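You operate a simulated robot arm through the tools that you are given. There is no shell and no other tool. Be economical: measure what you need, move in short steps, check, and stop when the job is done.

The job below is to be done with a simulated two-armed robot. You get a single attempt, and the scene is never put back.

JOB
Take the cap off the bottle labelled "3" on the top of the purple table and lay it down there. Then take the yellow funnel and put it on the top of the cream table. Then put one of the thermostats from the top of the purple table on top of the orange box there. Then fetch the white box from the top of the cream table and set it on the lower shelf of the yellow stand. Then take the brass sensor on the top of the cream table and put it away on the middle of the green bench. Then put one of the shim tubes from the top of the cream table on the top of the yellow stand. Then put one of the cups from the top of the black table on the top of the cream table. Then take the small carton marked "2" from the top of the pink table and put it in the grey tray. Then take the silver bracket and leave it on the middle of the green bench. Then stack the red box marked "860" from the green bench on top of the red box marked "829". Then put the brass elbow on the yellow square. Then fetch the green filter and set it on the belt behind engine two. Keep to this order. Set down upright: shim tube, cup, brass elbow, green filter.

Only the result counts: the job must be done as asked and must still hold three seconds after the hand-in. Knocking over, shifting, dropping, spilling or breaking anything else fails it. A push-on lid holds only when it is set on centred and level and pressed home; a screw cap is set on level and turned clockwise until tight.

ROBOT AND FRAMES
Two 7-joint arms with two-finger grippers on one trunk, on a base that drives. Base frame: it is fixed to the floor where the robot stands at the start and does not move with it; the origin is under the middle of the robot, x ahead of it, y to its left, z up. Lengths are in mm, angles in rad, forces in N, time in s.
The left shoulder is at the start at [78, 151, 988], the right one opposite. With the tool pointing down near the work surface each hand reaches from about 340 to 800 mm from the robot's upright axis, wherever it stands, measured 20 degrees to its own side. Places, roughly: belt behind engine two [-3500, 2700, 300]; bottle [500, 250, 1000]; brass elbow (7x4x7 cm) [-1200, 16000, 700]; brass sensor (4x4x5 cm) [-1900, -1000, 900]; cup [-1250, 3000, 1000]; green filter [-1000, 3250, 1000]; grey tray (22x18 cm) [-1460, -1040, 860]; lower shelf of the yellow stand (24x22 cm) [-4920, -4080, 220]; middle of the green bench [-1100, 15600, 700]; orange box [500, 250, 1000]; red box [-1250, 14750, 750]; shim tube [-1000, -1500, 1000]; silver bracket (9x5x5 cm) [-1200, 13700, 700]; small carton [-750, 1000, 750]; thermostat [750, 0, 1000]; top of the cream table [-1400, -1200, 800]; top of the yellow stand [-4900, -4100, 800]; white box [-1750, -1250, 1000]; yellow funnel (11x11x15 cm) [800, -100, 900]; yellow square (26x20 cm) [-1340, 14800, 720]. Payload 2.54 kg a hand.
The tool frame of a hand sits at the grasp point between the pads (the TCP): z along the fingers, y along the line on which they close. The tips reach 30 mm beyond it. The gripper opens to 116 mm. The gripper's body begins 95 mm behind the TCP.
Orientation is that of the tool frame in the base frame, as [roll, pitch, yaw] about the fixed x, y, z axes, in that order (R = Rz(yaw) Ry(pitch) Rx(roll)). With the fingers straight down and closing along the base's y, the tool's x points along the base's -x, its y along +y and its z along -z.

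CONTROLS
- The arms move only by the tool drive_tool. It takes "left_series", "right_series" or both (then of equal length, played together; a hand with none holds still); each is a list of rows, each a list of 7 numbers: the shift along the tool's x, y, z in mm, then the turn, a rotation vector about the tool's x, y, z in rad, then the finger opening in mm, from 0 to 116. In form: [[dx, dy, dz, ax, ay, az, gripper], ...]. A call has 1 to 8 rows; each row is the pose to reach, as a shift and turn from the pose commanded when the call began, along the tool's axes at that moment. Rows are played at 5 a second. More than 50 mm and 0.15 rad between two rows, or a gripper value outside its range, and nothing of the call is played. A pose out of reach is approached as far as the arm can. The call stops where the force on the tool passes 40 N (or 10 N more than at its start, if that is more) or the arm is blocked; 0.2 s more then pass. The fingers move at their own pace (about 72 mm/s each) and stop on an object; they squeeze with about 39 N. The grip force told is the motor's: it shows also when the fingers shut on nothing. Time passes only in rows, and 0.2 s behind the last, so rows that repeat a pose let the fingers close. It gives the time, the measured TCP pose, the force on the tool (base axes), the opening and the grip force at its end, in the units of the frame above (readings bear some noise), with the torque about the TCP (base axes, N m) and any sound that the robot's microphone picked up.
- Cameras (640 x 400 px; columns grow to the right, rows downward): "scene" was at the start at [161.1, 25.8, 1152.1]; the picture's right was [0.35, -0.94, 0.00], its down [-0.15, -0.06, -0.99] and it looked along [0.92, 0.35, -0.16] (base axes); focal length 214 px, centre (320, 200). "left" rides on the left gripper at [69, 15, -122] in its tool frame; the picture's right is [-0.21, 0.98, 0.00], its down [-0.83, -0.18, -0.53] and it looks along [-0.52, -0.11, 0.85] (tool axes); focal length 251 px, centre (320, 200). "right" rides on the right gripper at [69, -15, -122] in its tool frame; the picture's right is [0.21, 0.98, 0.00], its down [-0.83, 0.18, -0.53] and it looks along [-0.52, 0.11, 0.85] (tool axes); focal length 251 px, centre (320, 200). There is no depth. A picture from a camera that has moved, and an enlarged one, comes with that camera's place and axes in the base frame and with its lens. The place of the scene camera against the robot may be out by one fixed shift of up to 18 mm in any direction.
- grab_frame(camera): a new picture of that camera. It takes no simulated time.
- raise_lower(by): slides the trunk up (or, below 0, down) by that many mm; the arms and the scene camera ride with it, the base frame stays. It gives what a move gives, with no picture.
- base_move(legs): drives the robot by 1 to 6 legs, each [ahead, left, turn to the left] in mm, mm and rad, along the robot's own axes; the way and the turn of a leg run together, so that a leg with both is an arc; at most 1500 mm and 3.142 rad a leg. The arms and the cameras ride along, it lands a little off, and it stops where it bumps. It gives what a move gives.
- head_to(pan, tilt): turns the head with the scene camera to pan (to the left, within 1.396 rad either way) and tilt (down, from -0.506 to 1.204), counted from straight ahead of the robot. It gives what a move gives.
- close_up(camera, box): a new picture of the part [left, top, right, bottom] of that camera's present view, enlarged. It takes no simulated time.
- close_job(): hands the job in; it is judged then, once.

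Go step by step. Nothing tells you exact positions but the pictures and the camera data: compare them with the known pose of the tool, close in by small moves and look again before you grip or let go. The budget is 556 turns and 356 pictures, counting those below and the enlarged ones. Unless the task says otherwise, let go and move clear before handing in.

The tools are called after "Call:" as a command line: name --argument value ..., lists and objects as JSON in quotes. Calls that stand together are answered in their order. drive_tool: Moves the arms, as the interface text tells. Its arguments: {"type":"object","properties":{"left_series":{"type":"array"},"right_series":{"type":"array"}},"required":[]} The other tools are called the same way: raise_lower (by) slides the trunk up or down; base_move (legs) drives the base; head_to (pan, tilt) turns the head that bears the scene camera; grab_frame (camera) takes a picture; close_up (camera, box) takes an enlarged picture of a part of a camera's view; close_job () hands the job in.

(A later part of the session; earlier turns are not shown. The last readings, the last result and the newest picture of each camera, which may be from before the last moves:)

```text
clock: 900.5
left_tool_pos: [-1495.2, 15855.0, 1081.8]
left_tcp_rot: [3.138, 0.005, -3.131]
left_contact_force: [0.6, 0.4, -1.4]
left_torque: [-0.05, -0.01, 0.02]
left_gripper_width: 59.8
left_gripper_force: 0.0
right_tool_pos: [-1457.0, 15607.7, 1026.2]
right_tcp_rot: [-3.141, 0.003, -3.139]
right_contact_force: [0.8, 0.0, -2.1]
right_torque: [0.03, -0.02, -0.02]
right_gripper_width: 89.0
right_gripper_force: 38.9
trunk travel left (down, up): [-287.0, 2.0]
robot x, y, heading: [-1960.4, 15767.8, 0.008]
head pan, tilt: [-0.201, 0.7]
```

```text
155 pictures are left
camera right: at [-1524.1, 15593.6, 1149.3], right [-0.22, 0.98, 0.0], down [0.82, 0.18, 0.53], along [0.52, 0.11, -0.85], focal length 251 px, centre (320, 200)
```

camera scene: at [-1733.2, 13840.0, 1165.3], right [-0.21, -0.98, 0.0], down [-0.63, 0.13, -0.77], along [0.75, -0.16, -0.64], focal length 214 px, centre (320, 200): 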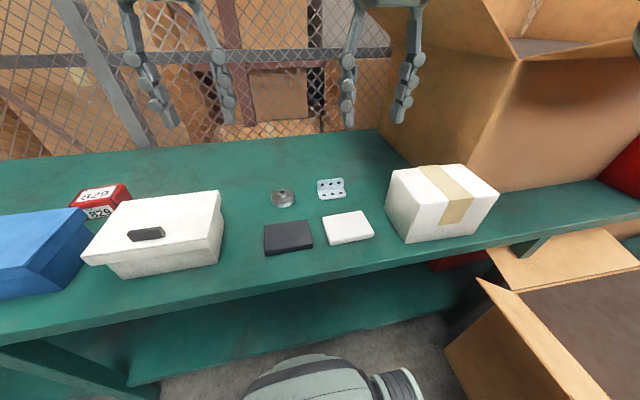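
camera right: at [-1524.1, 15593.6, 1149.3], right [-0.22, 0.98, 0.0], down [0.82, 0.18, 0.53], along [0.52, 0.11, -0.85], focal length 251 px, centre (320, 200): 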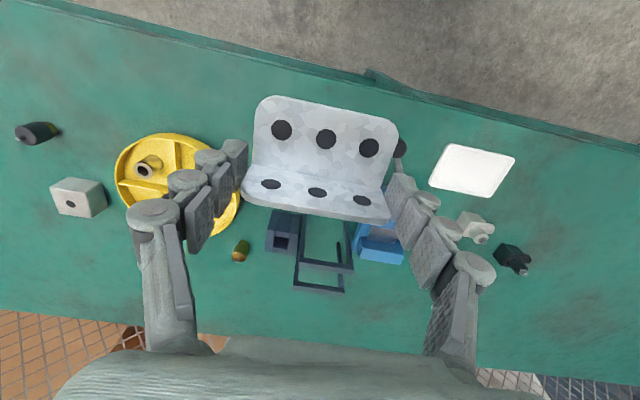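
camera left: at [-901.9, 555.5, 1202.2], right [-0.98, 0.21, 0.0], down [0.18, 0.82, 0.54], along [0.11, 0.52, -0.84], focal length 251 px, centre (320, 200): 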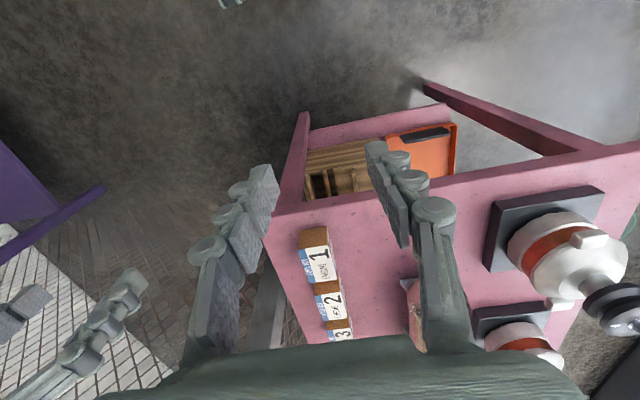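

The sensor still stands. Target for the bracket: [-1260, 15600], clear of holder, dish and vise. I approach and lower.

Call:
base_move --legs '[[62, 0, -0.006]]'

Call:
drive_tool --right_series '[[-30, -3, 30, 0, 0, 0, 75], [-60, -6, 60, 0, 0, 0, 75], [-90, -7, 95, 0, 0, 0, 75], [-115, -7, 130, 0, 0, 0, 75], [-133, -7, 170, 0, 0, 0, 75], [-133, -7, 210, 0, 0, 0, 75], [-133, -7, 245, 0, 0, 0, 75], [-133, -7, 245, 0, 0, 0, 75]]'

Call:
grab_frame --camera "right"

Call:
close_up --camera "scene" --box '[220, 100, 460, 260]'

```text
clock: 901.5
left_tool_pos: [-1431.2, 15853.0, 1080.9]
left_tcp_rot: [3.137, 0.004, -3.138]
left_contact_force: [0.8, -0.2, -1.2]
left_torque: [-0.03, 0.06, 0.0]
left_gripper_width: 60.3
left_gripper_force: 0.2
right_tool_pos: [-1392.8, 15607.0, 1025.7]
right_tcp_rot: [-3.139, 0.002, 3.139]
right_contact_force: [0.2, 0.7, -2.4]
right_torque: [0.03, 0.03, 0.0]
right_gripper_width: 89.2
right_gripper_force: 39.0
trunk travel left (down, up): [-287.0, 2.0]
robot x, y, heading: [-1896.2, 15770.1, 0.008]
head pan, tilt: [-0.201, 0.7]
```

```text
clock: 903.3
left_tool_pos: [-1432.2, 15851.8, 1081.7]
left_tcp_rot: [3.14, 0.005, -3.138]
left_contact_force: [0.1, -0.7, 0.0]
left_torque: [-0.03, -0.03, 0.01]
left_gripper_width: 60.2
left_gripper_force: 0.0
right_tool_pos: [-1261.0, 15596.8, 781.1]
right_tcp_rot: [-3.139, 0.003, 3.138]
right_contact_force: [0.5, -0.5, -2.6]
right_torque: [-0.02, -0.02, 0.02]
right_gripper_width: 89.1
right_gripper_force: 38.8
trunk travel left (down, up): [-287.0, 2.0]
robot x, y, heading: [-1900.2, 15765.6, 0.004]
head pan, tilt: [-0.201, 0.7]
```

```text
154 pictures are left
camera right: at [-1329.6, 15582.3, 904.2], right [-0.21, 0.98, 0.0], down [0.83, 0.18, 0.53], along [0.52, 0.11, -0.85], focal length 251 px, centre (320, 200)
```

right: 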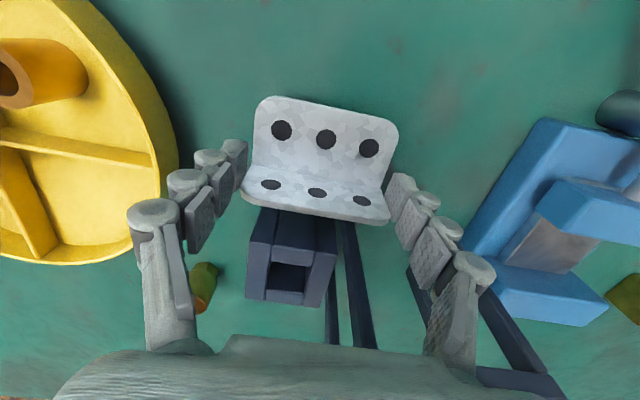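

```text
2.50 times, centred on (340, 180) of scene
camera zoom: at [-1742.9, 15746.3, 1165.2], right [-0.19, -0.98, 0.0], down [-0.63, 0.13, -0.76], along [0.75, -0.15, -0.64], focal length 536 px, centre (270, 250)
```

zoom: 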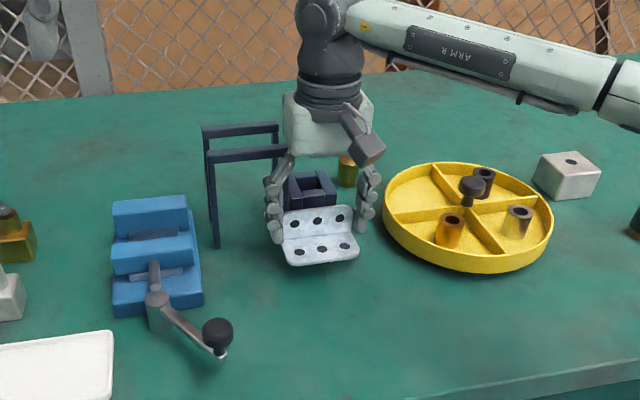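

Call:
drive_tool --right_series '[[0, 0, 10, 0, 0, 0, 75], [0, 0, 18, 0, 0, 0, 75], [0, 0, 21, 0, 0, 0, 75], [0, 0, 21, 0, 0, 0, 75]]'

Call:
drive_tool --right_series '[[0, 0, 1, 0, 0, 0, 75], [0, 0, 2.5, 0, 0, 0, 75], [0, 0, 2.5, 0, 0, 0, 75]]'

```text
clock: 904.3
left_tool_pos: [-1431.9, 15852.9, 1080.7]
left_tcp_rot: [3.138, 0.005, -3.139]
left_contact_force: [-0.7, -0.1, 0.1]
left_torque: [0.01, -0.02, 0.01]
left_gripper_width: 60.1
left_gripper_force: 0.1
right_tool_pos: [-1262.4, 15597.7, 759.3]
right_tcp_rot: [-3.141, 0.003, 3.139]
right_contact_force: [-0.4, 0.8, -2.2]
right_torque: [-0.01, 0.03, 0.03]
right_gripper_width: 89.1
right_gripper_force: 38.7
trunk travel left (down, up): [-287.0, 2.0]
robot x, y, heading: [-1898.7, 15767.1, 0.006]
head pan, tilt: [-0.201, 0.7]
```

```text
clock: 905.1
left_tool_pos: [-1431.7, 15852.3, 1082.2]
left_tcp_rot: [3.137, 0.005, -3.138]
left_contact_force: [-0.4, 0.1, 0.1]
left_torque: [-0.01, 0.01, -0.01]
left_gripper_width: 60.3
left_gripper_force: 0.1
right_tool_pos: [-1261.3, 15598.1, 758.0]
right_tcp_rot: [-3.14, 0.003, 3.14]
right_contact_force: [-0.6, 0.0, -2.9]
right_torque: [0.04, -0.01, -0.03]
right_gripper_width: 89.0
right_gripper_force: 39.1
trunk travel left (down, up): [-287.0, 2.0]
robot x, y, heading: [-1901.9, 15772.0, 0.011]
head pan, tilt: [-0.201, 0.7]
```

Call:
drive_tool --right_series '[[0, 0, 1, 0, 0, 0, 75], [0, 0, 2.5, 0, 0, 0, 75], [0, 0, 2.5, 0, 0, 0, 75]]'

```text
clock: 905.9
left_tool_pos: [-1432.6, 15852.9, 1079.4]
left_tcp_rot: [3.139, 0.007, -3.138]
left_contact_force: [-0.5, 0.3, 0.4]
left_torque: [0.02, 0.01, -0.01]
left_gripper_width: 59.9
left_gripper_force: 0.0
right_tool_pos: [-1261.2, 15597.9, 756.6]
right_tcp_rot: [-3.139, 0.002, 3.139]
right_contact_force: [-0.4, -0.5, 2.0]
right_torque: [-0.23, 0.24, -0.01]
right_gripper_width: 88.9
right_gripper_force: 39.5
trunk travel left (down, up): [-287.0, 2.0]
robot x, y, heading: [-1898.8, 15770.6, 0.006]
head pan, tilt: [-0.201, 0.7]
```

Contact. I open and lift straight up.

Call:
drive_tool --right_series '[[0, 0, 0, 0, 0, 0, 96], [0, 0, 0, 0, 0, 0, 106], [0, 0, 0, 0, 0, 0, 110], [0, 0, -30, 0, 0, 0, 110], [0, 0, -75, 0, 0, 0, 110], [0, 0, -120, 0, 0, 0, 110], [30, 0, -155, 0, 0, 0, 110], [30, 0, -155, 0, 0, 0, 110]]'

Call:
grab_frame --camera "right"

```text
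clock: 907.7
left_tool_pos: [-1431.6, 15853.0, 1079.7]
left_tcp_rot: [3.137, 0.007, -3.137]
left_contact_force: [0.1, 0.0, 0.2]
left_torque: [0.02, -0.02, 0.0]
left_gripper_width: 60.1
left_gripper_force: 0.0
right_tool_pos: [-1293.1, 15597.9, 911.5]
right_tcp_rot: [-3.14, 0.003, 3.138]
right_contact_force: [-0.2, 0.5, -0.5]
right_torque: [-0.03, 0.03, 0.03]
right_gripper_width: 109.9
right_gripper_force: 0.1
trunk travel left (down, up): [-287.0, 2.0]
robot x, y, heading: [-1902.2, 15769.6, 0.003]
head pan, tilt: [-0.201, 0.7]
```

```text
152 pictures are left
camera right: at [-1360.6, 15583.2, 1034.3], right [-0.21, 0.98, 0.0], down [0.83, 0.18, 0.53], along [0.52, 0.11, -0.85], focal length 251 px, centre (320, 200)
```

right: 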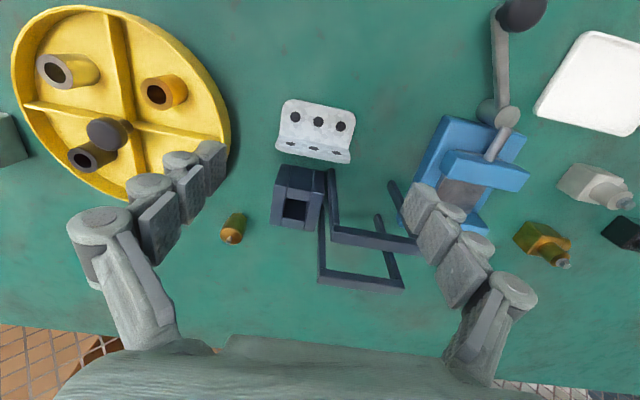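

The bracket lies at the bench's middle. Next the red boxes: I retract and slide along the bench to box 860.

Call:
drive_tool --right_series '[[40, 0, -40, 0, 0, 0, 110], [80, 0, -80, 0, 0, 0, 110], [120, 0, -120, 0, 0, 0, 110], [150, 0, -160, 0, 0, 0, 110]]'

Call:
base_move --legs '[[-40, 0, -0.003], [0, -720, 0], [40, 0, 0]]'

Call:
head_to --pan -0.35 --tilt 0.6

Call:
grab_frame --camera "scene"

Call:
grab_frame --camera "right"

```text
refused: row 1 steps farther than a row can; nothing moved
```

```text
clock: 916.0
left_tool_pos: [-1428.8, 15137.5, 1080.9]
left_tcp_rot: [3.138, 0.002, -3.132]
left_contact_force: [-0.2, 0.9, 0.6]
left_torque: [-0.02, 0.04, 0.01]
left_gripper_width: 60.0
left_gripper_force: 0.0
right_tool_pos: [-1286.3, 14884.4, 910.5]
right_tcp_rot: [-3.139, -0.001, -3.137]
right_contact_force: [0.7, -0.3, -0.9]
right_torque: [-0.04, 0.06, -0.01]
right_gripper_width: 110.0
right_gripper_force: 0.2
trunk travel left (down, up): [-287.0, 2.0]
robot x, y, heading: [-1897.2, 15049.7, 0.016]
head pan, tilt: [-0.201, 0.7]
```

```text
clock: 916.7
left_tool_pos: [-1428.7, 15137.7, 1080.0]
left_tcp_rot: [3.139, 0.006, -3.131]
left_contact_force: [0.1, -0.2, -0.3]
left_torque: [0.0, 0.01, 0.01]
left_gripper_width: 60.1
left_gripper_force: 0.1
right_tool_pos: [-1287.7, 14883.7, 911.3]
right_tcp_rot: [-3.138, 0.002, -3.138]
right_contact_force: [-0.8, 0.3, -0.9]
right_torque: [-0.02, -0.01, 0.02]
right_gripper_width: 109.9
right_gripper_force: 0.1
trunk travel left (down, up): [-287.0, 2.0]
robot x, y, heading: [-1896.0, 15052.5, 0.013]
head pan, tilt: [-0.351, 0.6]
```

```text
151 pictures are left
camera scene: at [-1738.7, 15016.0, 1173.9], right [-0.33, -0.94, 0.0], down [-0.53, 0.19, -0.82], along [0.78, -0.27, -0.57], focal length 214 px, centre (320, 200)
```

scene: 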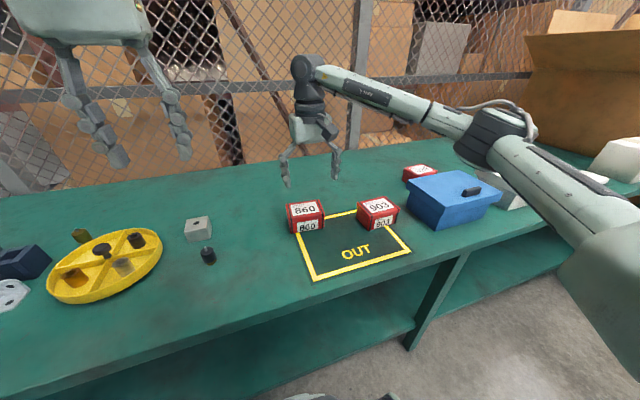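

```text
150 pictures are left
camera right: at [-1355.1, 14868.8, 1034.1], right [-0.22, 0.98, 0.0], down [0.82, 0.19, 0.53], along [0.52, 0.11, -0.85], focal length 251 px, centre (320, 200)
```

right: 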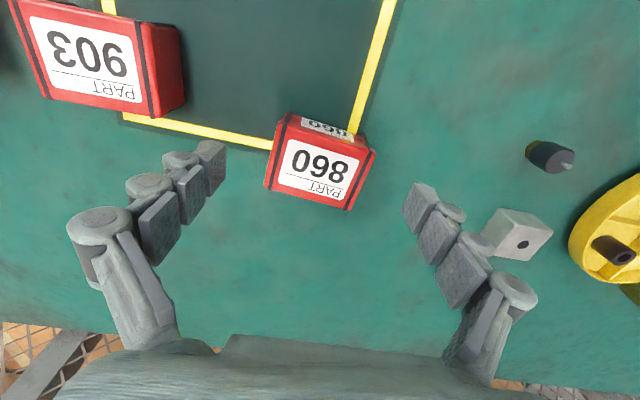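

Box 860 is about 100 x 78 mm, centre near [-1230, 14893], turned about -0.1 rad. I tilt the hand 0.5 rad forward and go to pre-grasp.

Call:
drive_tool --right_series '[[0, 2, 0, 0, -0.14, 0, 116], [0, 4, 10, 0, -0.28, 0, 116], [-2, 7, 25, 0, -0.42, 0, 116], [-4, 9, 45, 0, -0.5, 0, 116], [-5, 9, 57, 0, -0.5, 0, 116], [-5, 9, 57, 0, -0.5, 0, 116]]'

Call:
grab_frame --camera "right"

```text
clock: 918.1
left_tool_pos: [-1429.7, 15137.7, 1080.9]
left_tcp_rot: [3.137, 0.006, -3.132]
left_contact_force: [-0.5, 0.3, -1.2]
left_torque: [-0.01, -0.03, 0.02]
left_gripper_width: 60.0
left_gripper_force: 0.0
right_tool_pos: [-1281.9, 14892.3, 853.9]
right_tcp_rot: [-3.139, 0.499, -3.139]
right_contact_force: [-0.3, 0.1, -1.0]
right_torque: [-0.01, 0.03, 0.0]
right_gripper_width: 115.8
right_gripper_force: 0.0
trunk travel left (down, up): [-287.0, 2.0]
robot x, y, heading: [-1899.2, 15053.5, 0.012]
head pan, tilt: [-0.351, 0.6]
```

```text
149 pictures are left
camera right: at [-1400.0, 14877.0, 928.7], right [-0.19, 0.98, -0.11], down [0.47, 0.18, 0.86], along [0.86, 0.12, -0.49], focal length 251 px, centre (320, 200)
```

right: 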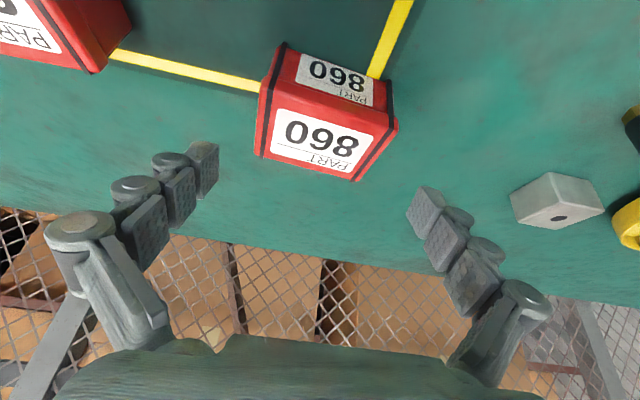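

Call:
drive_tool --right_series '[[-2, 3, 0, 0.019, 0, 0.035, 116], [-3.3, 4.9, 1, 0.038, 0, 0.07, 116], [-3.3, 4.9, 1, 0.038, 0, 0.07, 116]]'

Call:
grab_frame --camera "right"

```text
clock: 918.9
left_tool_pos: [-1430.0, 15138.5, 1080.7]
left_tcp_rot: [3.14, 0.006, -3.132]
left_contact_force: [0.0, 0.3, 0.0]
left_torque: [-0.01, 0.03, 0.0]
left_gripper_width: 59.9
left_gripper_force: 0.0
right_tool_pos: [-1278.1, 14897.0, 856.8]
right_tcp_rot: [-3.14, 0.501, 3.066]
right_contact_force: [-0.2, 0.1, -0.8]
right_torque: [0.0, 0.0, 0.02]
right_gripper_width: 116.3
right_gripper_force: 0.0
trunk travel left (down, up): [-287.0, 2.0]
robot x, y, heading: [-1895.7, 15051.9, 0.008]
head pan, tilt: [-0.351, 0.6]
```

```text
148 pictures are left
camera right: at [-1397.5, 14891.9, 930.0], right [-0.11, 0.99, -0.11], down [0.48, 0.15, 0.86], along [0.87, 0.05, -0.49], focal length 251 px, centre (320, 200)
```

right: 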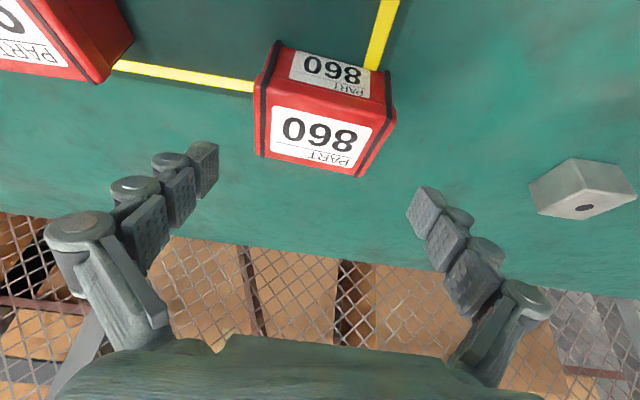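

Call:
drive_tool --right_series '[[0, 0.5, 0, 0.012, 0, 0.022, 116], [0, 0.5, 25, 0.012, 0, 0.022, 116], [0, 0.5, 50, 0.012, 0, 0.022, 116], [0, 0.5, 50, 0.012, 0, 0.022, 116]]'

Call:
grab_frame --camera "right"

```text
clock: 919.9
left_tool_pos: [-1429.0, 15136.6, 1082.7]
left_tcp_rot: [3.139, 0.006, -3.132]
left_contact_force: [-0.1, 0.2, 0.3]
left_torque: [0.04, 0.01, -0.02]
left_gripper_width: 60.0
left_gripper_force: 0.0
right_tool_pos: [-1255.1, 14897.0, 812.1]
right_tcp_rot: [-3.14, 0.499, 3.044]
right_contact_force: [-0.1, 0.3, -0.4]
right_torque: [0.0, 0.0, 0.01]
right_gripper_width: 116.0
right_gripper_force: 0.0
trunk travel left (down, up): [-287.0, 2.0]
robot x, y, heading: [-1898.2, 15054.7, 0.011]
head pan, tilt: [-0.351, 0.6]
```

```text
147 pictures are left
camera right: at [-1374.0, 14893.7, 886.1], right [-0.09, 0.99, -0.11], down [0.48, 0.14, 0.86], along [0.87, 0.03, -0.49], focal length 251 px, centre (320, 200)
```

right: 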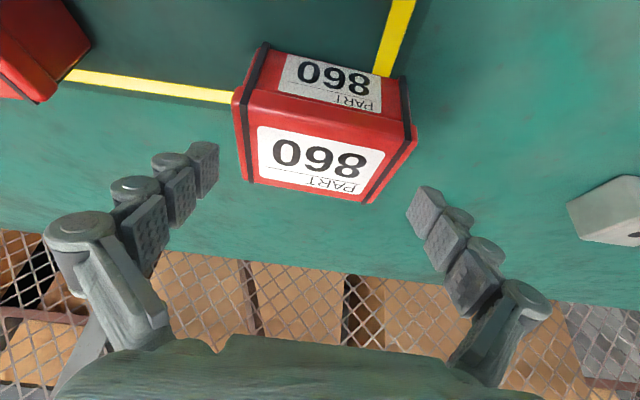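

Call:
drive_tool --right_series '[[0, -1, 10, 0, 0, 0, 116], [0, -1, 20, 0, 0, 0, 116], [0, -1, 30, 0, 0, 0, 116], [0, -1, 40, 0, 0, 0, 116], [0, -1, 50, 0, 0, 0, 116], [0, -1, 59, 0, 0, 0, 116], [0, -1, 59, 0, 0, 0, 116]]'

Call:
grab_frame --camera "right"

```text
clock: 921.5
left_tool_pos: [-1428.6, 15138.4, 1081.8]
left_tcp_rot: [3.137, 0.006, -3.131]
left_contact_force: [-0.2, 1.5, 0.5]
left_torque: [-0.01, 0.01, -0.01]
left_gripper_width: 60.1
left_gripper_force: 0.0
right_tool_pos: [-1227.3, 14892.7, 758.9]
right_tcp_rot: [-3.139, 0.5, 3.043]
right_contact_force: [-0.2, -0.8, 0.0]
right_torque: [0.01, -0.03, -0.02]
right_gripper_width: 116.2
right_gripper_force: 0.0
trunk travel left (down, up): [-287.0, 2.0]
robot x, y, heading: [-1898.1, 15049.4, 0.01]
head pan, tilt: [-0.351, 0.6]
```

```text
146 pictures are left
camera right: at [-1345.4, 14889.3, 834.1], right [-0.09, 0.99, -0.11], down [0.48, 0.14, 0.86], along [0.87, 0.03, -0.49], focal length 251 px, centre (320, 200)
```

right: 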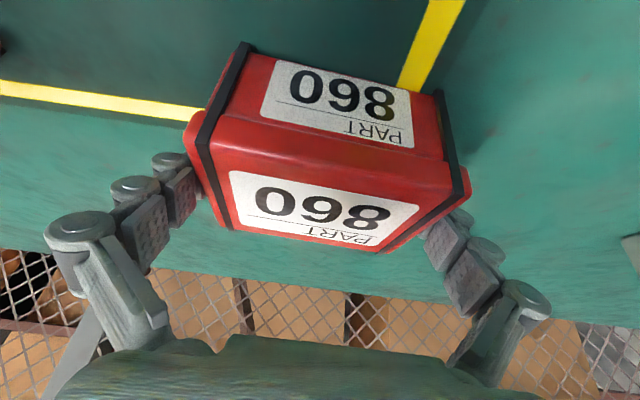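

The fingers flank the box without contact. I close and lift.

Call:
drive_tool --right_series '[[0, 0, 0, 0, 0, 0, 108], [0, 0, 0, 0, 0, 0, 100], [0, 0, 0, 0, 0, 0, 90], [0, 0, 0, 0, 0, 0, 90], [-14, 0, -26, 0, 0, 0, 90], [-33, 0, -61, 0, 0, 0, 90], [-53, 0, -97, 0, 0, 0, 90], [-72, 0, -132, 0, 0, 0, 90]]'

Call:
grab_frame --camera "right"

```text
clock: 923.3
left_tool_pos: [-1429.2, 15137.6, 1080.5]
left_tcp_rot: [3.138, 0.005, -3.131]
left_contact_force: [0.1, -0.2, 0.1]
left_torque: [0.01, -0.05, 0.01]
left_gripper_width: 60.0
left_gripper_force: 0.0
right_tool_pos: [-1225.9, 14891.7, 910.7]
right_tcp_rot: [-3.139, 0.5, 3.039]
right_contact_force: [0.1, -0.5, -4.7]
right_torque: [0.04, -0.04, -0.02]
right_gripper_width: 109.1
right_gripper_force: 39.2
trunk travel left (down, up): [-287.0, 2.0]
robot x, y, heading: [-1893.4, 15048.9, 0.014]
head pan, tilt: [-0.351, 0.6]
```

```text
145 pictures are left
camera right: at [-1345.9, 14889.4, 985.2], right [-0.09, 0.99, -0.11], down [0.48, 0.14, 0.86], along [0.87, 0.02, -0.49], focal length 251 px, centre (320, 200)
```

right: 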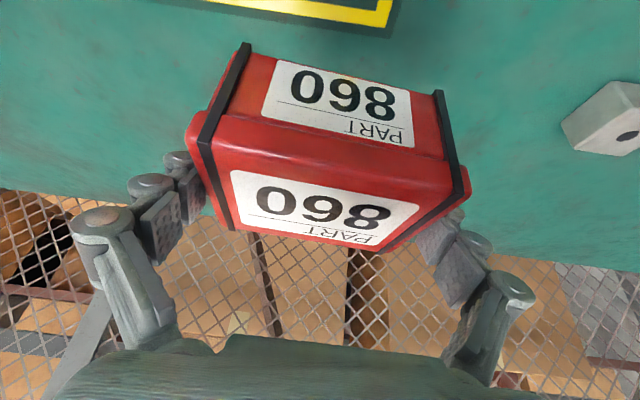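

Held (109 mm). I raise it a bit, pull back, and slide along to box 829.

Call:
drive_tool --right_series '[[20, 0, -30, 0, 0, 0, 90], [40, 0, -65, 0, 0, 0, 90], [68, 0, -105, 0, 0, 0, 90]]'

Call:
base_move --legs '[[0, -530, -0.012]]'

Call:
head_to --pan 0.05 --tilt 0.6

Call:
grab_frame --camera "scene"

Call:
grab_frame --camera "right"

Call:
grab_frame --camera "left"

```text
clock: 924.1
left_tool_pos: [-1429.8, 15137.8, 1081.4]
left_tcp_rot: [3.139, 0.005, -3.131]
left_contact_force: [-0.8, -0.2, -0.7]
left_torque: [0.0, -0.01, 0.01]
left_gripper_width: 59.8
left_gripper_force: 0.1
right_tool_pos: [-1336.9, 14904.8, 968.6]
right_tcp_rot: [-3.138, 0.501, 3.041]
right_contact_force: [0.6, 0.3, -4.9]
right_torque: [0.03, -0.04, 0.0]
right_gripper_width: 109.3
right_gripper_force: 38.8
trunk travel left (down, up): [-287.0, 2.0]
robot x, y, heading: [-1898.8, 15049.7, 0.014]
head pan, tilt: [-0.351, 0.6]
```

```text
clock: 929.6
left_tool_pos: [-1424.2, 14603.0, 1080.7]
left_tcp_rot: [3.138, 0.003, 3.141]
left_contact_force: [0.7, 0.3, 0.1]
left_torque: [-0.04, -0.02, -0.02]
left_gripper_width: 59.6
left_gripper_force: 0.0
right_tool_pos: [-1335.5, 14367.9, 968.2]
right_tcp_rot: [-3.139, 0.501, 3.029]
right_contact_force: [-0.1, -0.8, -5.0]
right_torque: [-0.03, 0.0, 0.01]
right_gripper_width: 109.4
right_gripper_force: 38.6
trunk travel left (down, up): [-287.0, 2.0]
robot x, y, heading: [-1891.3, 14521.8, 0.0]
head pan, tilt: [-0.351, 0.6]
```

```text
clock: 930.5
left_tool_pos: [-1424.4, 14604.5, 1081.0]
left_tcp_rot: [3.138, 0.003, 3.141]
left_contact_force: [0.4, -0.3, 0.1]
left_torque: [-0.02, 0.02, -0.01]
left_gripper_width: 60.2
left_gripper_force: 0.0
right_tool_pos: [-1335.1, 14368.8, 968.7]
right_tcp_rot: [-3.136, 0.501, 3.029]
right_contact_force: [0.5, -0.6, -4.6]
right_torque: [0.02, -0.03, -0.01]
right_gripper_width: 109.2
right_gripper_force: 38.9
trunk travel left (down, up): [-287.0, 2.0]
robot x, y, heading: [-1893.1, 14519.9, -0.0]
head pan, tilt: [0.051, 0.6]
```

```text
144 pictures are left
camera scene: at [-1730.3, 14519.6, 1173.8], right [0.05, -1.0, 0.0], down [-0.56, -0.03, -0.82], along [0.82, 0.04, -0.57], focal length 214 px, centre (320, 200)
```

scene: 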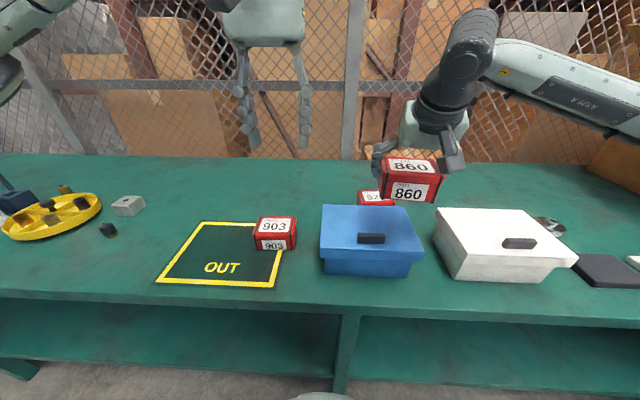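

```text
143 pictures are left
camera right: at [-1454.0, 14367.2, 1043.7], right [-0.08, 0.99, -0.11], down [0.49, 0.13, 0.86], along [0.87, 0.02, -0.49], focal length 251 px, centre (320, 200)
```

right: 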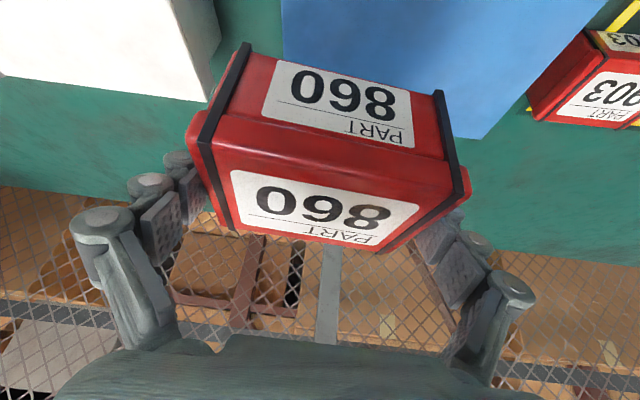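

```text
142 pictures are left
camera left: at [-1494.7, 14618.3, 1202.5], right [0.21, 0.98, 0.0], down [0.82, -0.18, 0.54], along [0.53, -0.11, -0.84], focal length 251 px, centre (320, 200)
```

left: 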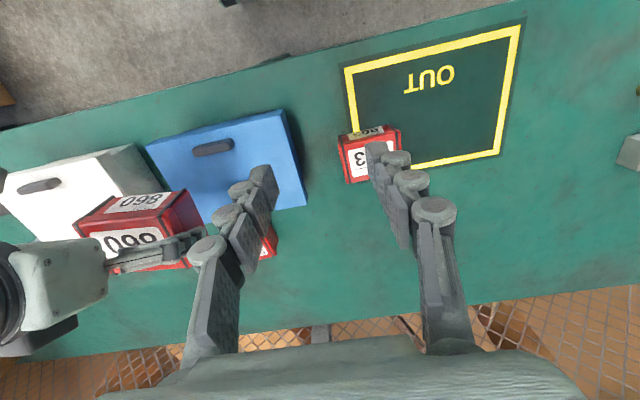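

Box 829 is partly hidden behind the blue box. I close the left fingers and shift the left hand for a clear view of it.

Call:
drive_tool --left_series '[[-10, -10, 0, 0, 0, 0, 30], [-30, -20, 0, 0, 0, 0, 5], [-50, -20, 0, 0, 0, 0, 0], [-50, -20, 0, 0, 0, 0, 0]]'

Call:
grab_frame --camera "left"

```text
clock: 931.5
left_tool_pos: [-1374.4, 14584.4, 1081.2]
left_tcp_rot: [3.138, 0.004, -3.141]
left_contact_force: [0.2, 0.1, 0.7]
left_torque: [0.05, 0.02, 0.0]
left_gripper_width: 0.1
left_gripper_force: 28.7
right_tool_pos: [-1335.2, 14368.2, 969.8]
right_tcp_rot: [-3.139, 0.501, 3.03]
right_contact_force: [0.1, -0.5, -4.8]
right_torque: [-0.01, -0.04, -0.01]
right_gripper_width: 109.1
right_gripper_force: 38.8
trunk travel left (down, up): [-287.0, 2.0]
robot x, y, heading: [-1891.2, 14522.0, 0.005]
head pan, tilt: [0.051, 0.6]
```

```text
141 pictures are left
camera left: at [-1444.5, 14598.9, 1202.8], right [0.21, 0.98, 0.0], down [0.82, -0.18, 0.54], along [0.52, -0.11, -0.84], focal length 251 px, centre (320, 200)
```

left: 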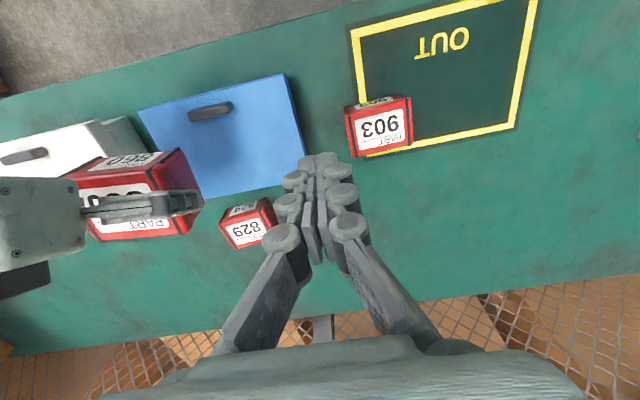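

Call:
close_up --camera "left" --box '[190, 170, 310, 270]'

```text
4.00 times, centred on (250, 220) of left
camera zoom: at [-1444.5, 14598.9, 1202.8], right [0.21, 0.98, 0.0], down [0.82, -0.18, 0.54], along [0.52, -0.11, -0.84], focal length 1006 px, centre (600, 120)
```

zoom: 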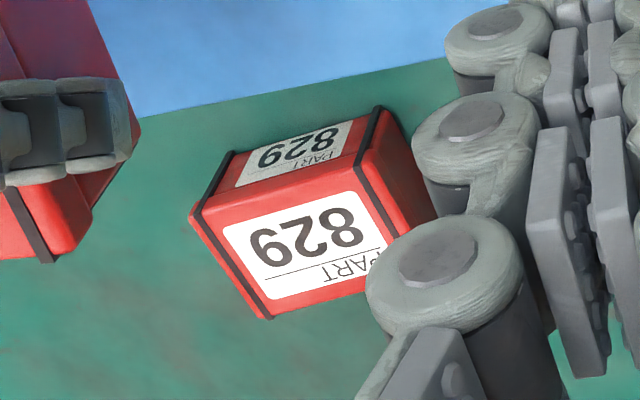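

Box 829 confirmed: centre [-1132, 14370], yaw +0.12, top about 770. I carry 860 above it and match its yaw.

Call:
drive_tool --right_series '[[-29, 4.5, 24.5, 0, 0, 0, 90], [-58, 9, 49, 0, 0, 0, 90], [-88, 13, 74, -0.03, 0, -0.055, 90], [-117, 17.7, 98, -0.07, 0, -0.13, 90], [-122, 21, 140, -0.111, 0, -0.204, 90], [-127, 23.6, 176, -0.111, 0, -0.204, 90], [-127, 23.6, 176, -0.111, 0, -0.204, 90]]'

Call:
grab_frame --camera "right"

Call:
grab_frame --camera "left"

Call:
grab_frame --camera "scene"

```text
clock: 933.1
left_tool_pos: [-1375.2, 14584.4, 1081.6]
left_tcp_rot: [3.138, 0.004, -3.141]
left_contact_force: [-0.1, -0.5, 1.2]
left_torque: [0.0, -0.01, -0.01]
left_gripper_width: 0.2
left_gripper_force: 29.2
right_tool_pos: [-1136.7, 14370.3, 875.1]
right_tcp_rot: [-3.139, 0.502, -3.019]
right_contact_force: [-0.2, 0.3, -4.7]
right_torque: [0.03, -0.08, 0.03]
right_gripper_width: 109.3
right_gripper_force: 39.1
trunk travel left (down, up): [-287.0, 2.0]
robot x, y, heading: [-1893.3, 14521.6, 0.002]
head pan, tilt: [0.051, 0.6]
```

```text
139 pictures are left
camera right: at [-1252.2, 14341.0, 950.1], right [-0.3, 0.95, -0.11], down [0.44, 0.24, 0.86], along [0.84, 0.22, -0.49], focal length 251 px, centre (320, 200)
```

right: 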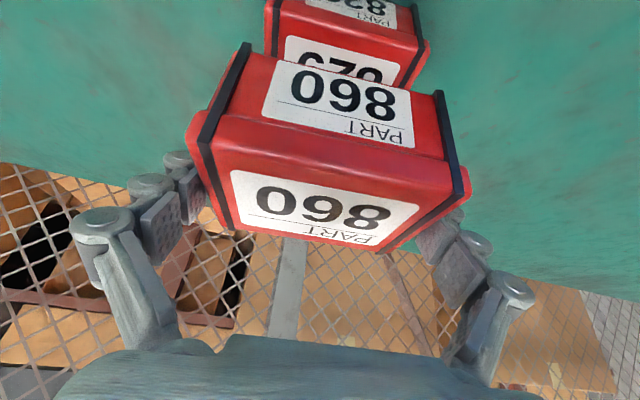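

```text
138 pictures are left
camera left: at [-1444.8, 14598.8, 1202.9], right [0.21, 0.98, 0.0], down [0.82, -0.18, 0.54], along [0.53, -0.11, -0.84], focal length 251 px, centre (320, 200)
```

left: 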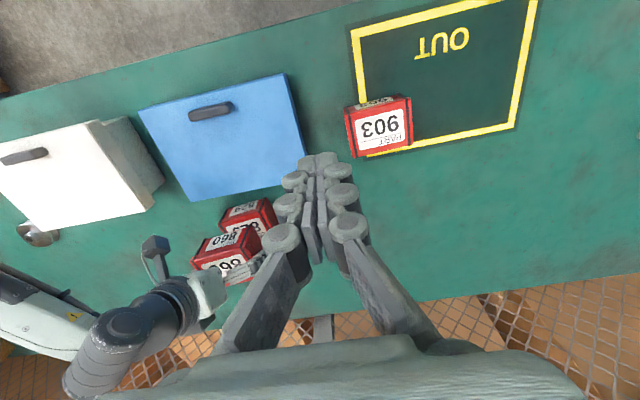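

```text
137 pictures are left
camera scene: at [-1730.4, 14519.7, 1173.8], right [0.05, -1.0, 0.0], down [-0.56, -0.03, -0.82], along [0.82, 0.04, -0.57], focal length 214 px, centre (320, 200)
```

scene: 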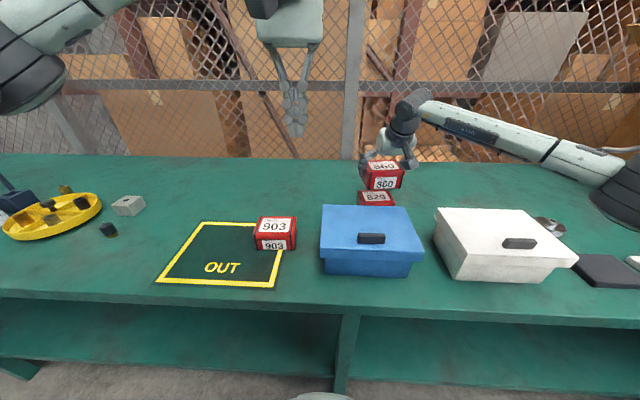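

The projection agrees: 860 is centred above 829. I lower it.

Call:
drive_tool --right_series '[[8, -1, 18, 0, 0, 0, 90], [18, -1, 36, 0, 0, 0, 90], [26.6, -1, 53.8, 0, 0, 0, 90], [26.6, -1, 53.8, 0, 0, 0, 90]]'

Call:
close_up --camera "scene" --box '[320, 120, 440, 220]'

```text
clock: 934.1
left_tool_pos: [-1376.3, 14584.4, 1082.4]
left_tcp_rot: [3.139, 0.006, -3.141]
left_contact_force: [-0.1, -0.5, -0.8]
left_torque: [0.03, 0.01, -0.02]
left_gripper_width: 0.0
left_gripper_force: 28.3
right_tool_pos: [-1134.1, 14369.5, 819.1]
right_tcp_rot: [-3.138, 0.507, -3.02]
right_contact_force: [2.5, -1.9, 12.2]
right_torque: [-0.21, 0.54, 0.2]
right_gripper_width: 109.4
right_gripper_force: 38.9
trunk travel left (down, up): [-287.0, 2.0]
robot x, y, heading: [-1892.7, 14521.1, 0.003]
head pan, tilt: [0.051, 0.6]
```

```text
4.00 times, centred on (380, 170) of scene
camera zoom: at [-1731.8, 14520.0, 1174.4], right [0.05, -1.0, 0.0], down [-0.56, -0.03, -0.83], along [0.82, 0.04, -0.56], focal length 858 px, centre (80, 320)
```

zoom: 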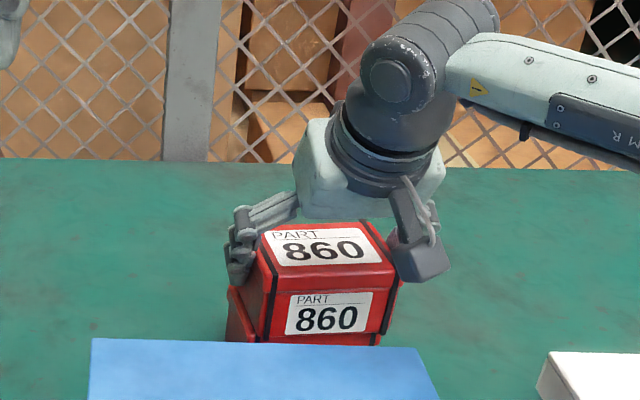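

Contact at TCP 819: box 829 is about 60 tall, which shifts my estimate of its centre by (-7, +5). I lift slightly, correct and set down again.

Call:
drive_tool --right_series '[[-3.8, 0, -7, 0, 0, 0, 90], [-1, 3, -8.5, 0, 0, 0, 90], [1.7, 6.3, -10, 0, 0, 0, 90], [3.5, 6.3, -6.6, 0, 0, 0, 90], [3.5, 6.3, -6.6, 0, 0, 0, 90]]'

Call:
close_up --camera "scene" --box '[320, 120, 440, 220]'

Call:
grab_frame --camera "left"

```text
clock: 935.3
left_tool_pos: [-1375.2, 14585.1, 1081.5]
left_tcp_rot: [3.136, 0.003, 3.141]
left_contact_force: [0.5, -0.1, -1.1]
left_torque: [0.02, 0.04, 0.03]
left_gripper_width: 0.0
left_gripper_force: 29.1
right_tool_pos: [-1142.0, 14373.9, 819.5]
right_tcp_rot: [-3.137, 0.502, -3.023]
right_contact_force: [0.4, -0.4, -2.3]
right_torque: [-0.06, -0.09, -0.03]
right_gripper_width: 109.0
right_gripper_force: 39.0
trunk travel left (down, up): [-287.0, 2.0]
robot x, y, heading: [-1893.0, 14519.8, -0.002]
head pan, tilt: [0.051, 0.6]
```

```text
4.00 times, centred on (380, 170) of scene
camera zoom: at [-1730.4, 14519.8, 1173.8], right [0.05, -1.0, 0.0], down [-0.56, -0.03, -0.82], along [0.82, 0.04, -0.57], focal length 858 px, centre (80, 320)
```

zoom: 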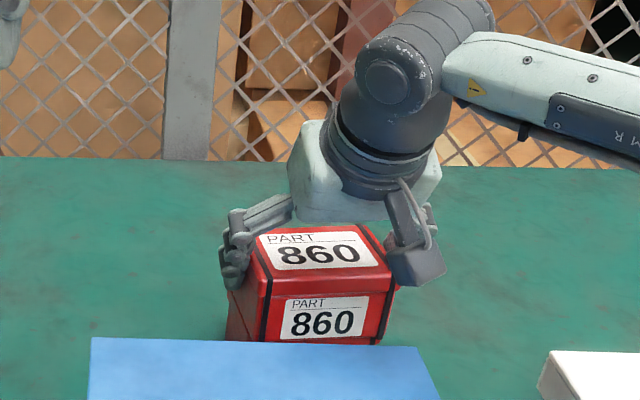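

```text
134 pictures are left
camera left: at [-1444.8, 14598.9, 1202.9], right [0.21, 0.98, 0.0], down [0.82, -0.18, 0.54], along [0.53, -0.11, -0.84], focal length 251 px, centre (320, 200)
```

left: 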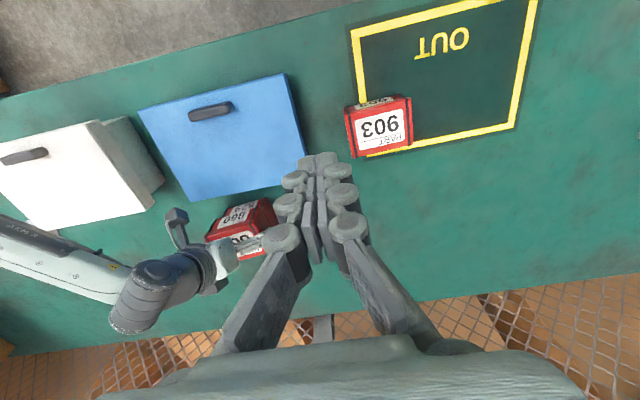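

Call:
close_up --camera "left" --box '[190, 180, 290, 270]'

```text
4.44 times, centred on (240, 225) of left
camera zoom: at [-1444.8, 14598.9, 1202.9], right [0.21, 0.98, 0.0], down [0.82, -0.18, 0.54], along [0.53, -0.11, -0.84], focal length 1118 px, centre (676, 89)
```

zoom: 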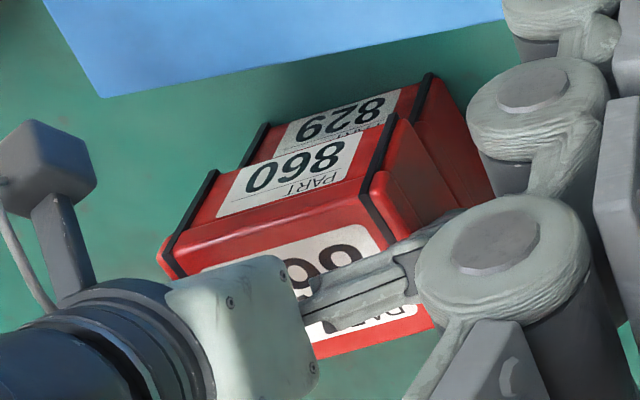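

Well aligned. I lower the last bit, open and withdraw along the fingers.

Call:
drive_tool --right_series '[[0.5, 0, 1, 0, 0, 0, 90], [0.5, 0, 1, 0, 0, 0, 90], [0.5, 0, 1, 0, 0, 0, 112], [0.5, 0, 1, 0, 0, 0, 116], [0.5, 0, 1, 0, 0, 0, 116], [0.5, 0, -20, 0, 0, 0, 116], [0.5, 0, -55, 0, 0, 0, 116], [0.5, 0, -95, 0, 0, 0, 116]]'

Call:
grab_frame --camera "right"

Call:
close_up --camera "scene" --box '[320, 120, 440, 220]'

```text
clock: 937.1
left_tool_pos: [-1375.4, 14584.1, 1080.9]
left_tcp_rot: [3.138, 0.006, -3.141]
left_contact_force: [-0.8, 0.2, -0.2]
left_torque: [0.01, 0.0, 0.0]
left_gripper_width: 0.0
left_gripper_force: 28.0
right_tool_pos: [-1189.1, 14369.6, 903.9]
right_tcp_rot: [-3.139, 0.5, -3.022]
right_contact_force: [-0.5, -0.4, 0.5]
right_torque: [-0.01, 0.01, -0.02]
right_gripper_width: 115.9
right_gripper_force: 0.0
trunk travel left (down, up): [-287.0, 2.0]
robot x, y, heading: [-1893.4, 14522.2, 0.0]
head pan, tilt: [0.051, 0.6]
```

```text
132 pictures are left
camera right: at [-1304.1, 14340.6, 978.7], right [-0.3, 0.95, -0.11], down [0.44, 0.24, 0.86], along [0.84, 0.22, -0.49], focal length 251 px, centre (320, 200)
```

right: 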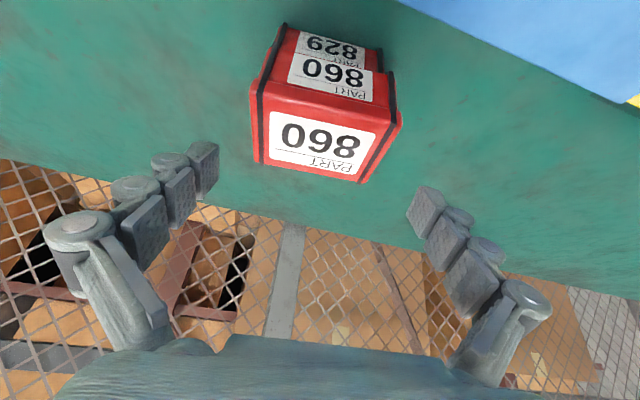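

```text
4.00 times, centred on (380, 170) of scene
camera zoom: at [-1731.2, 14519.8, 1173.9], right [0.05, -1.0, 0.0], down [-0.56, -0.03, -0.83], along [0.82, 0.04, -0.56], focal length 858 px, centre (80, 320)
```

zoom: 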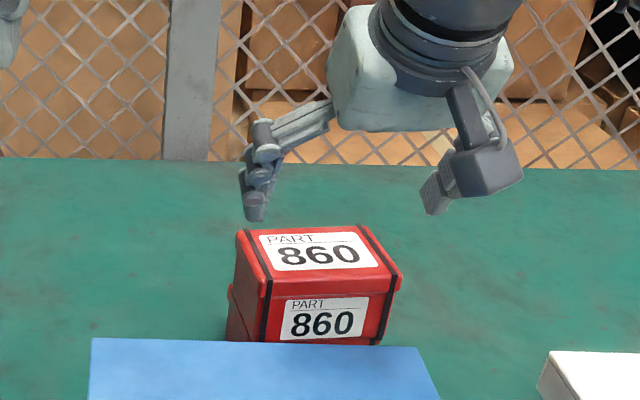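

The stack is done. Now the brass elbow at about [-1181, 15967]. I straighten the right hand, retract and slide along the bench.

Call:
drive_tool --right_series '[[5, 0, -40, 0, 0, 0, 100], [15, 0, -80, 0, 0.12, 0, 100], [25, 0, -110, 0, 0.25, 0, 80], [35, 0, -140, 0, 0.38, 0, 80], [45, 0, -170, 0, 0.5, 0, 80], [45, 0, -170, 0, 0.5, 0, 80]]'

Call:
drive_tool --right_series '[[20, 0, -10, 0, 0, 0.06, 80], [50, 0, -20, 0, 0, 0.12, 80], [80, 0, -30, 0, 0, 0.12, 80], [80, 0, -30, 0, 0, 0.12, 80]]' --left_series '[[20, 0, 0, 0, 0, 0, 30], [50, 0, 0, 0, 0, 0, 60], [50, 20, 0, 0, 0, 0, 60], [50, 20, 0, 0, 0, 0, 60]]'

Call:
base_move --legs '[[0, 1400, 0], [0, 215, 0]]'

Call:
head_to --pan -0.1 --tilt 0.7

Call:
grab_frame --camera "scene"

Call:
grab_frame --camera "right"

```text
clock: 938.5
left_tool_pos: [-1374.5, 14583.9, 1081.8]
left_tcp_rot: [3.138, 0.005, 3.141]
left_contact_force: [-0.6, 0.0, 0.0]
left_torque: [0.01, -0.02, 0.02]
left_gripper_width: 0.1
left_gripper_force: 28.2
right_tool_pos: [-1310.1, 14355.4, 1030.2]
right_tcp_rot: [-3.139, -0.001, -3.022]
right_contact_force: [0.0, 0.7, -0.5]
right_torque: [0.01, 0.01, 0.0]
right_gripper_width: 80.1
right_gripper_force: 0.1
trunk travel left (down, up): [-287.0, 2.0]
robot x, y, heading: [-1894.8, 14521.5, 0.0]
head pan, tilt: [0.051, 0.6]
```

```text
clock: 939.5
left_tool_pos: [-1424.9, 14604.3, 1079.8]
left_tcp_rot: [3.138, 0.005, 3.14]
left_contact_force: [0.0, -0.2, 0.2]
left_torque: [0.0, 0.01, 0.01]
left_gripper_width: 60.1
left_gripper_force: 0.1
right_tool_pos: [-1387.1, 14345.3, 1061.3]
right_tcp_rot: [-3.137, 0.0, 3.14]
right_contact_force: [0.2, 0.1, 0.4]
right_torque: [0.03, -0.01, 0.0]
right_gripper_width: 79.8
right_gripper_force: 0.0
trunk travel left (down, up): [-287.0, 2.0]
robot x, y, heading: [-1892.5, 14520.4, -0.001]
head pan, tilt: [0.051, 0.6]
```

```text
clock: 955.4
left_tool_pos: [-1424.0, 16213.9, 1080.7]
left_tcp_rot: [3.139, 0.005, 3.14]
left_contact_force: [-1.0, 0.4, 0.0]
left_torque: [0.0, 0.0, 0.0]
left_gripper_width: 60.1
left_gripper_force: 0.1
right_tool_pos: [-1386.3, 15956.0, 1061.1]
right_tcp_rot: [-3.137, 0.0, 3.141]
right_contact_force: [0.5, 1.3, 0.5]
right_torque: [0.0, 0.01, -0.04]
right_gripper_width: 80.1
right_gripper_force: 0.1
trunk travel left (down, up): [-287.0, 2.0]
robot x, y, heading: [-1888.9, 16132.0, 0.006]
head pan, tilt: [0.051, 0.6]
```

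```text
clock: 956.1
left_tool_pos: [-1424.6, 16214.1, 1080.8]
left_tcp_rot: [3.138, 0.005, -3.141]
left_contact_force: [-0.1, 0.3, 1.0]
left_torque: [0.0, 0.01, -0.04]
left_gripper_width: 59.8
left_gripper_force: 0.0
right_tool_pos: [-1388.1, 15955.6, 1060.8]
right_tcp_rot: [-3.139, 0.003, 3.14]
right_contact_force: [-0.8, 0.6, 1.3]
right_torque: [0.02, 0.0, 0.01]
right_gripper_width: 80.0
right_gripper_force: 0.1
trunk travel left (down, up): [-287.0, 2.0]
robot x, y, heading: [-1892.9, 16129.3, 0.008]
head pan, tilt: [-0.099, 0.7]
```

```text
130 pictures are left
camera scene: at [-1734.7, 16116.7, 1165.3], right [-0.1, -1.0, 0.0], down [-0.64, 0.06, -0.77], along [0.76, -0.08, -0.64], focal length 214 px, centre (320, 200)
```

scene: 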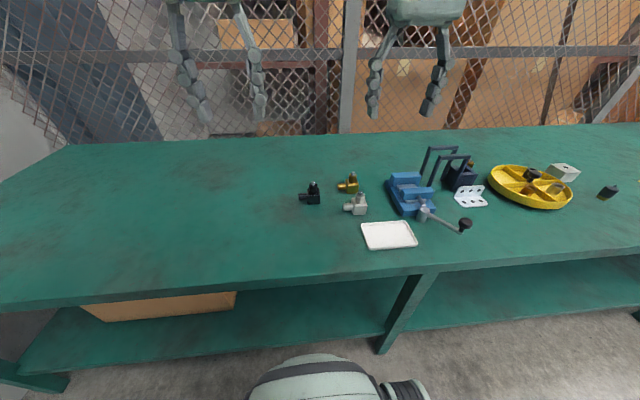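

```text
129 pictures are left
camera right: at [-1455.8, 15940.4, 1183.6], right [-0.21, 0.98, 0.0], down [0.83, 0.18, 0.53], along [0.52, 0.11, -0.85], focal length 251 px, centre (320, 200)
```

right: 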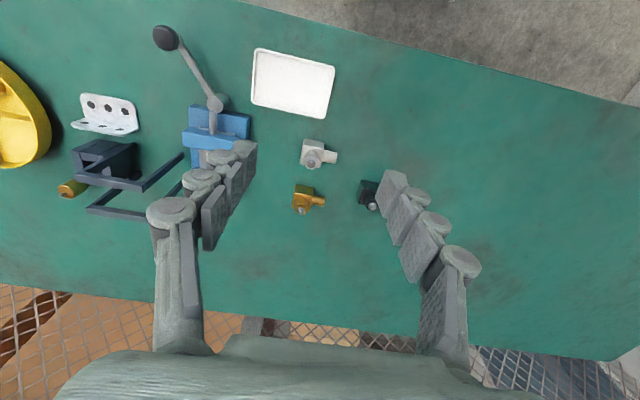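

The brass elbow (side stub toward +Y) is at [-1189, 15966]. I go above it for a closer look.

Call:
drive_tool --right_series '[[-30, 2, 30, 0, 0, 0, 100], [-60, 4, 60, 0, 0, 0, 100], [-90, 6, 90, 0, 0, 0, 100], [-120, 8, 120, 0, 0, 0, 100], [-150, 10, 150, 0, 0, 0, 100], [-180, 10, 180, 0, 0, 0, 100], [-190, 10, 205, 0, 0, 0, 100], [-190, 10, 205, 0, 0, 0, 100]]'

Call:
grab_frame --camera "right"

Call:
close_up --camera "scene" --box '[280, 150, 400, 240]'

```text
clock: 957.9
left_tool_pos: [-1425.4, 16214.6, 1081.8]
left_tcp_rot: [3.138, 0.005, -3.141]
left_contact_force: [-0.2, 0.0, 0.6]
left_torque: [-0.01, 0.01, 0.02]
left_gripper_width: 60.1
left_gripper_force: 0.0
right_tool_pos: [-1197.6, 15964.7, 854.7]
right_tcp_rot: [-3.139, 0.0, -3.141]
right_contact_force: [-0.3, 0.3, 0.0]
right_torque: [0.0, 0.0, -0.01]
right_gripper_width: 100.4
right_gripper_force: 0.1
trunk travel left (down, up): [-287.0, 2.0]
robot x, y, heading: [-1889.9, 16133.0, 0.0]
head pan, tilt: [-0.099, 0.7]
```

```text
128 pictures are left
camera right: at [-1265.5, 15950.5, 978.1], right [-0.21, 0.98, 0.0], down [0.83, 0.18, 0.53], along [0.52, 0.11, -0.85], focal length 251 px, centre (320, 200)
```

right: 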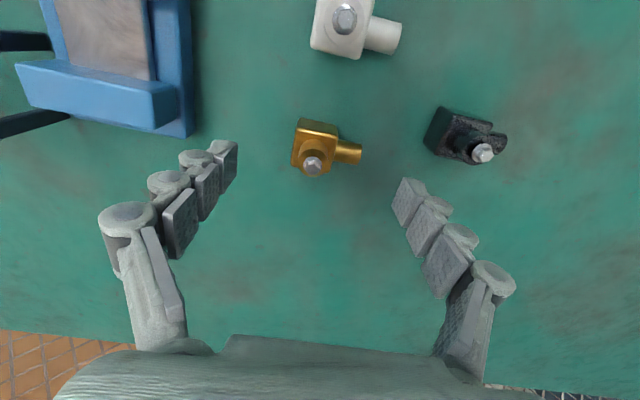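

```text
4.44 times, centred on (340, 195) of scene
camera zoom: at [-1734.8, 16116.7, 1165.3], right [-0.1, -1.0, 0.0], down [-0.64, 0.06, -0.77], along [0.76, -0.08, -0.64], focal length 953 px, centre (231, 222)
```

zoom: 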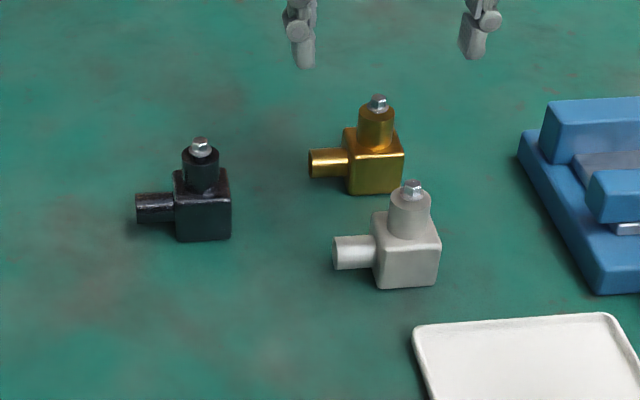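

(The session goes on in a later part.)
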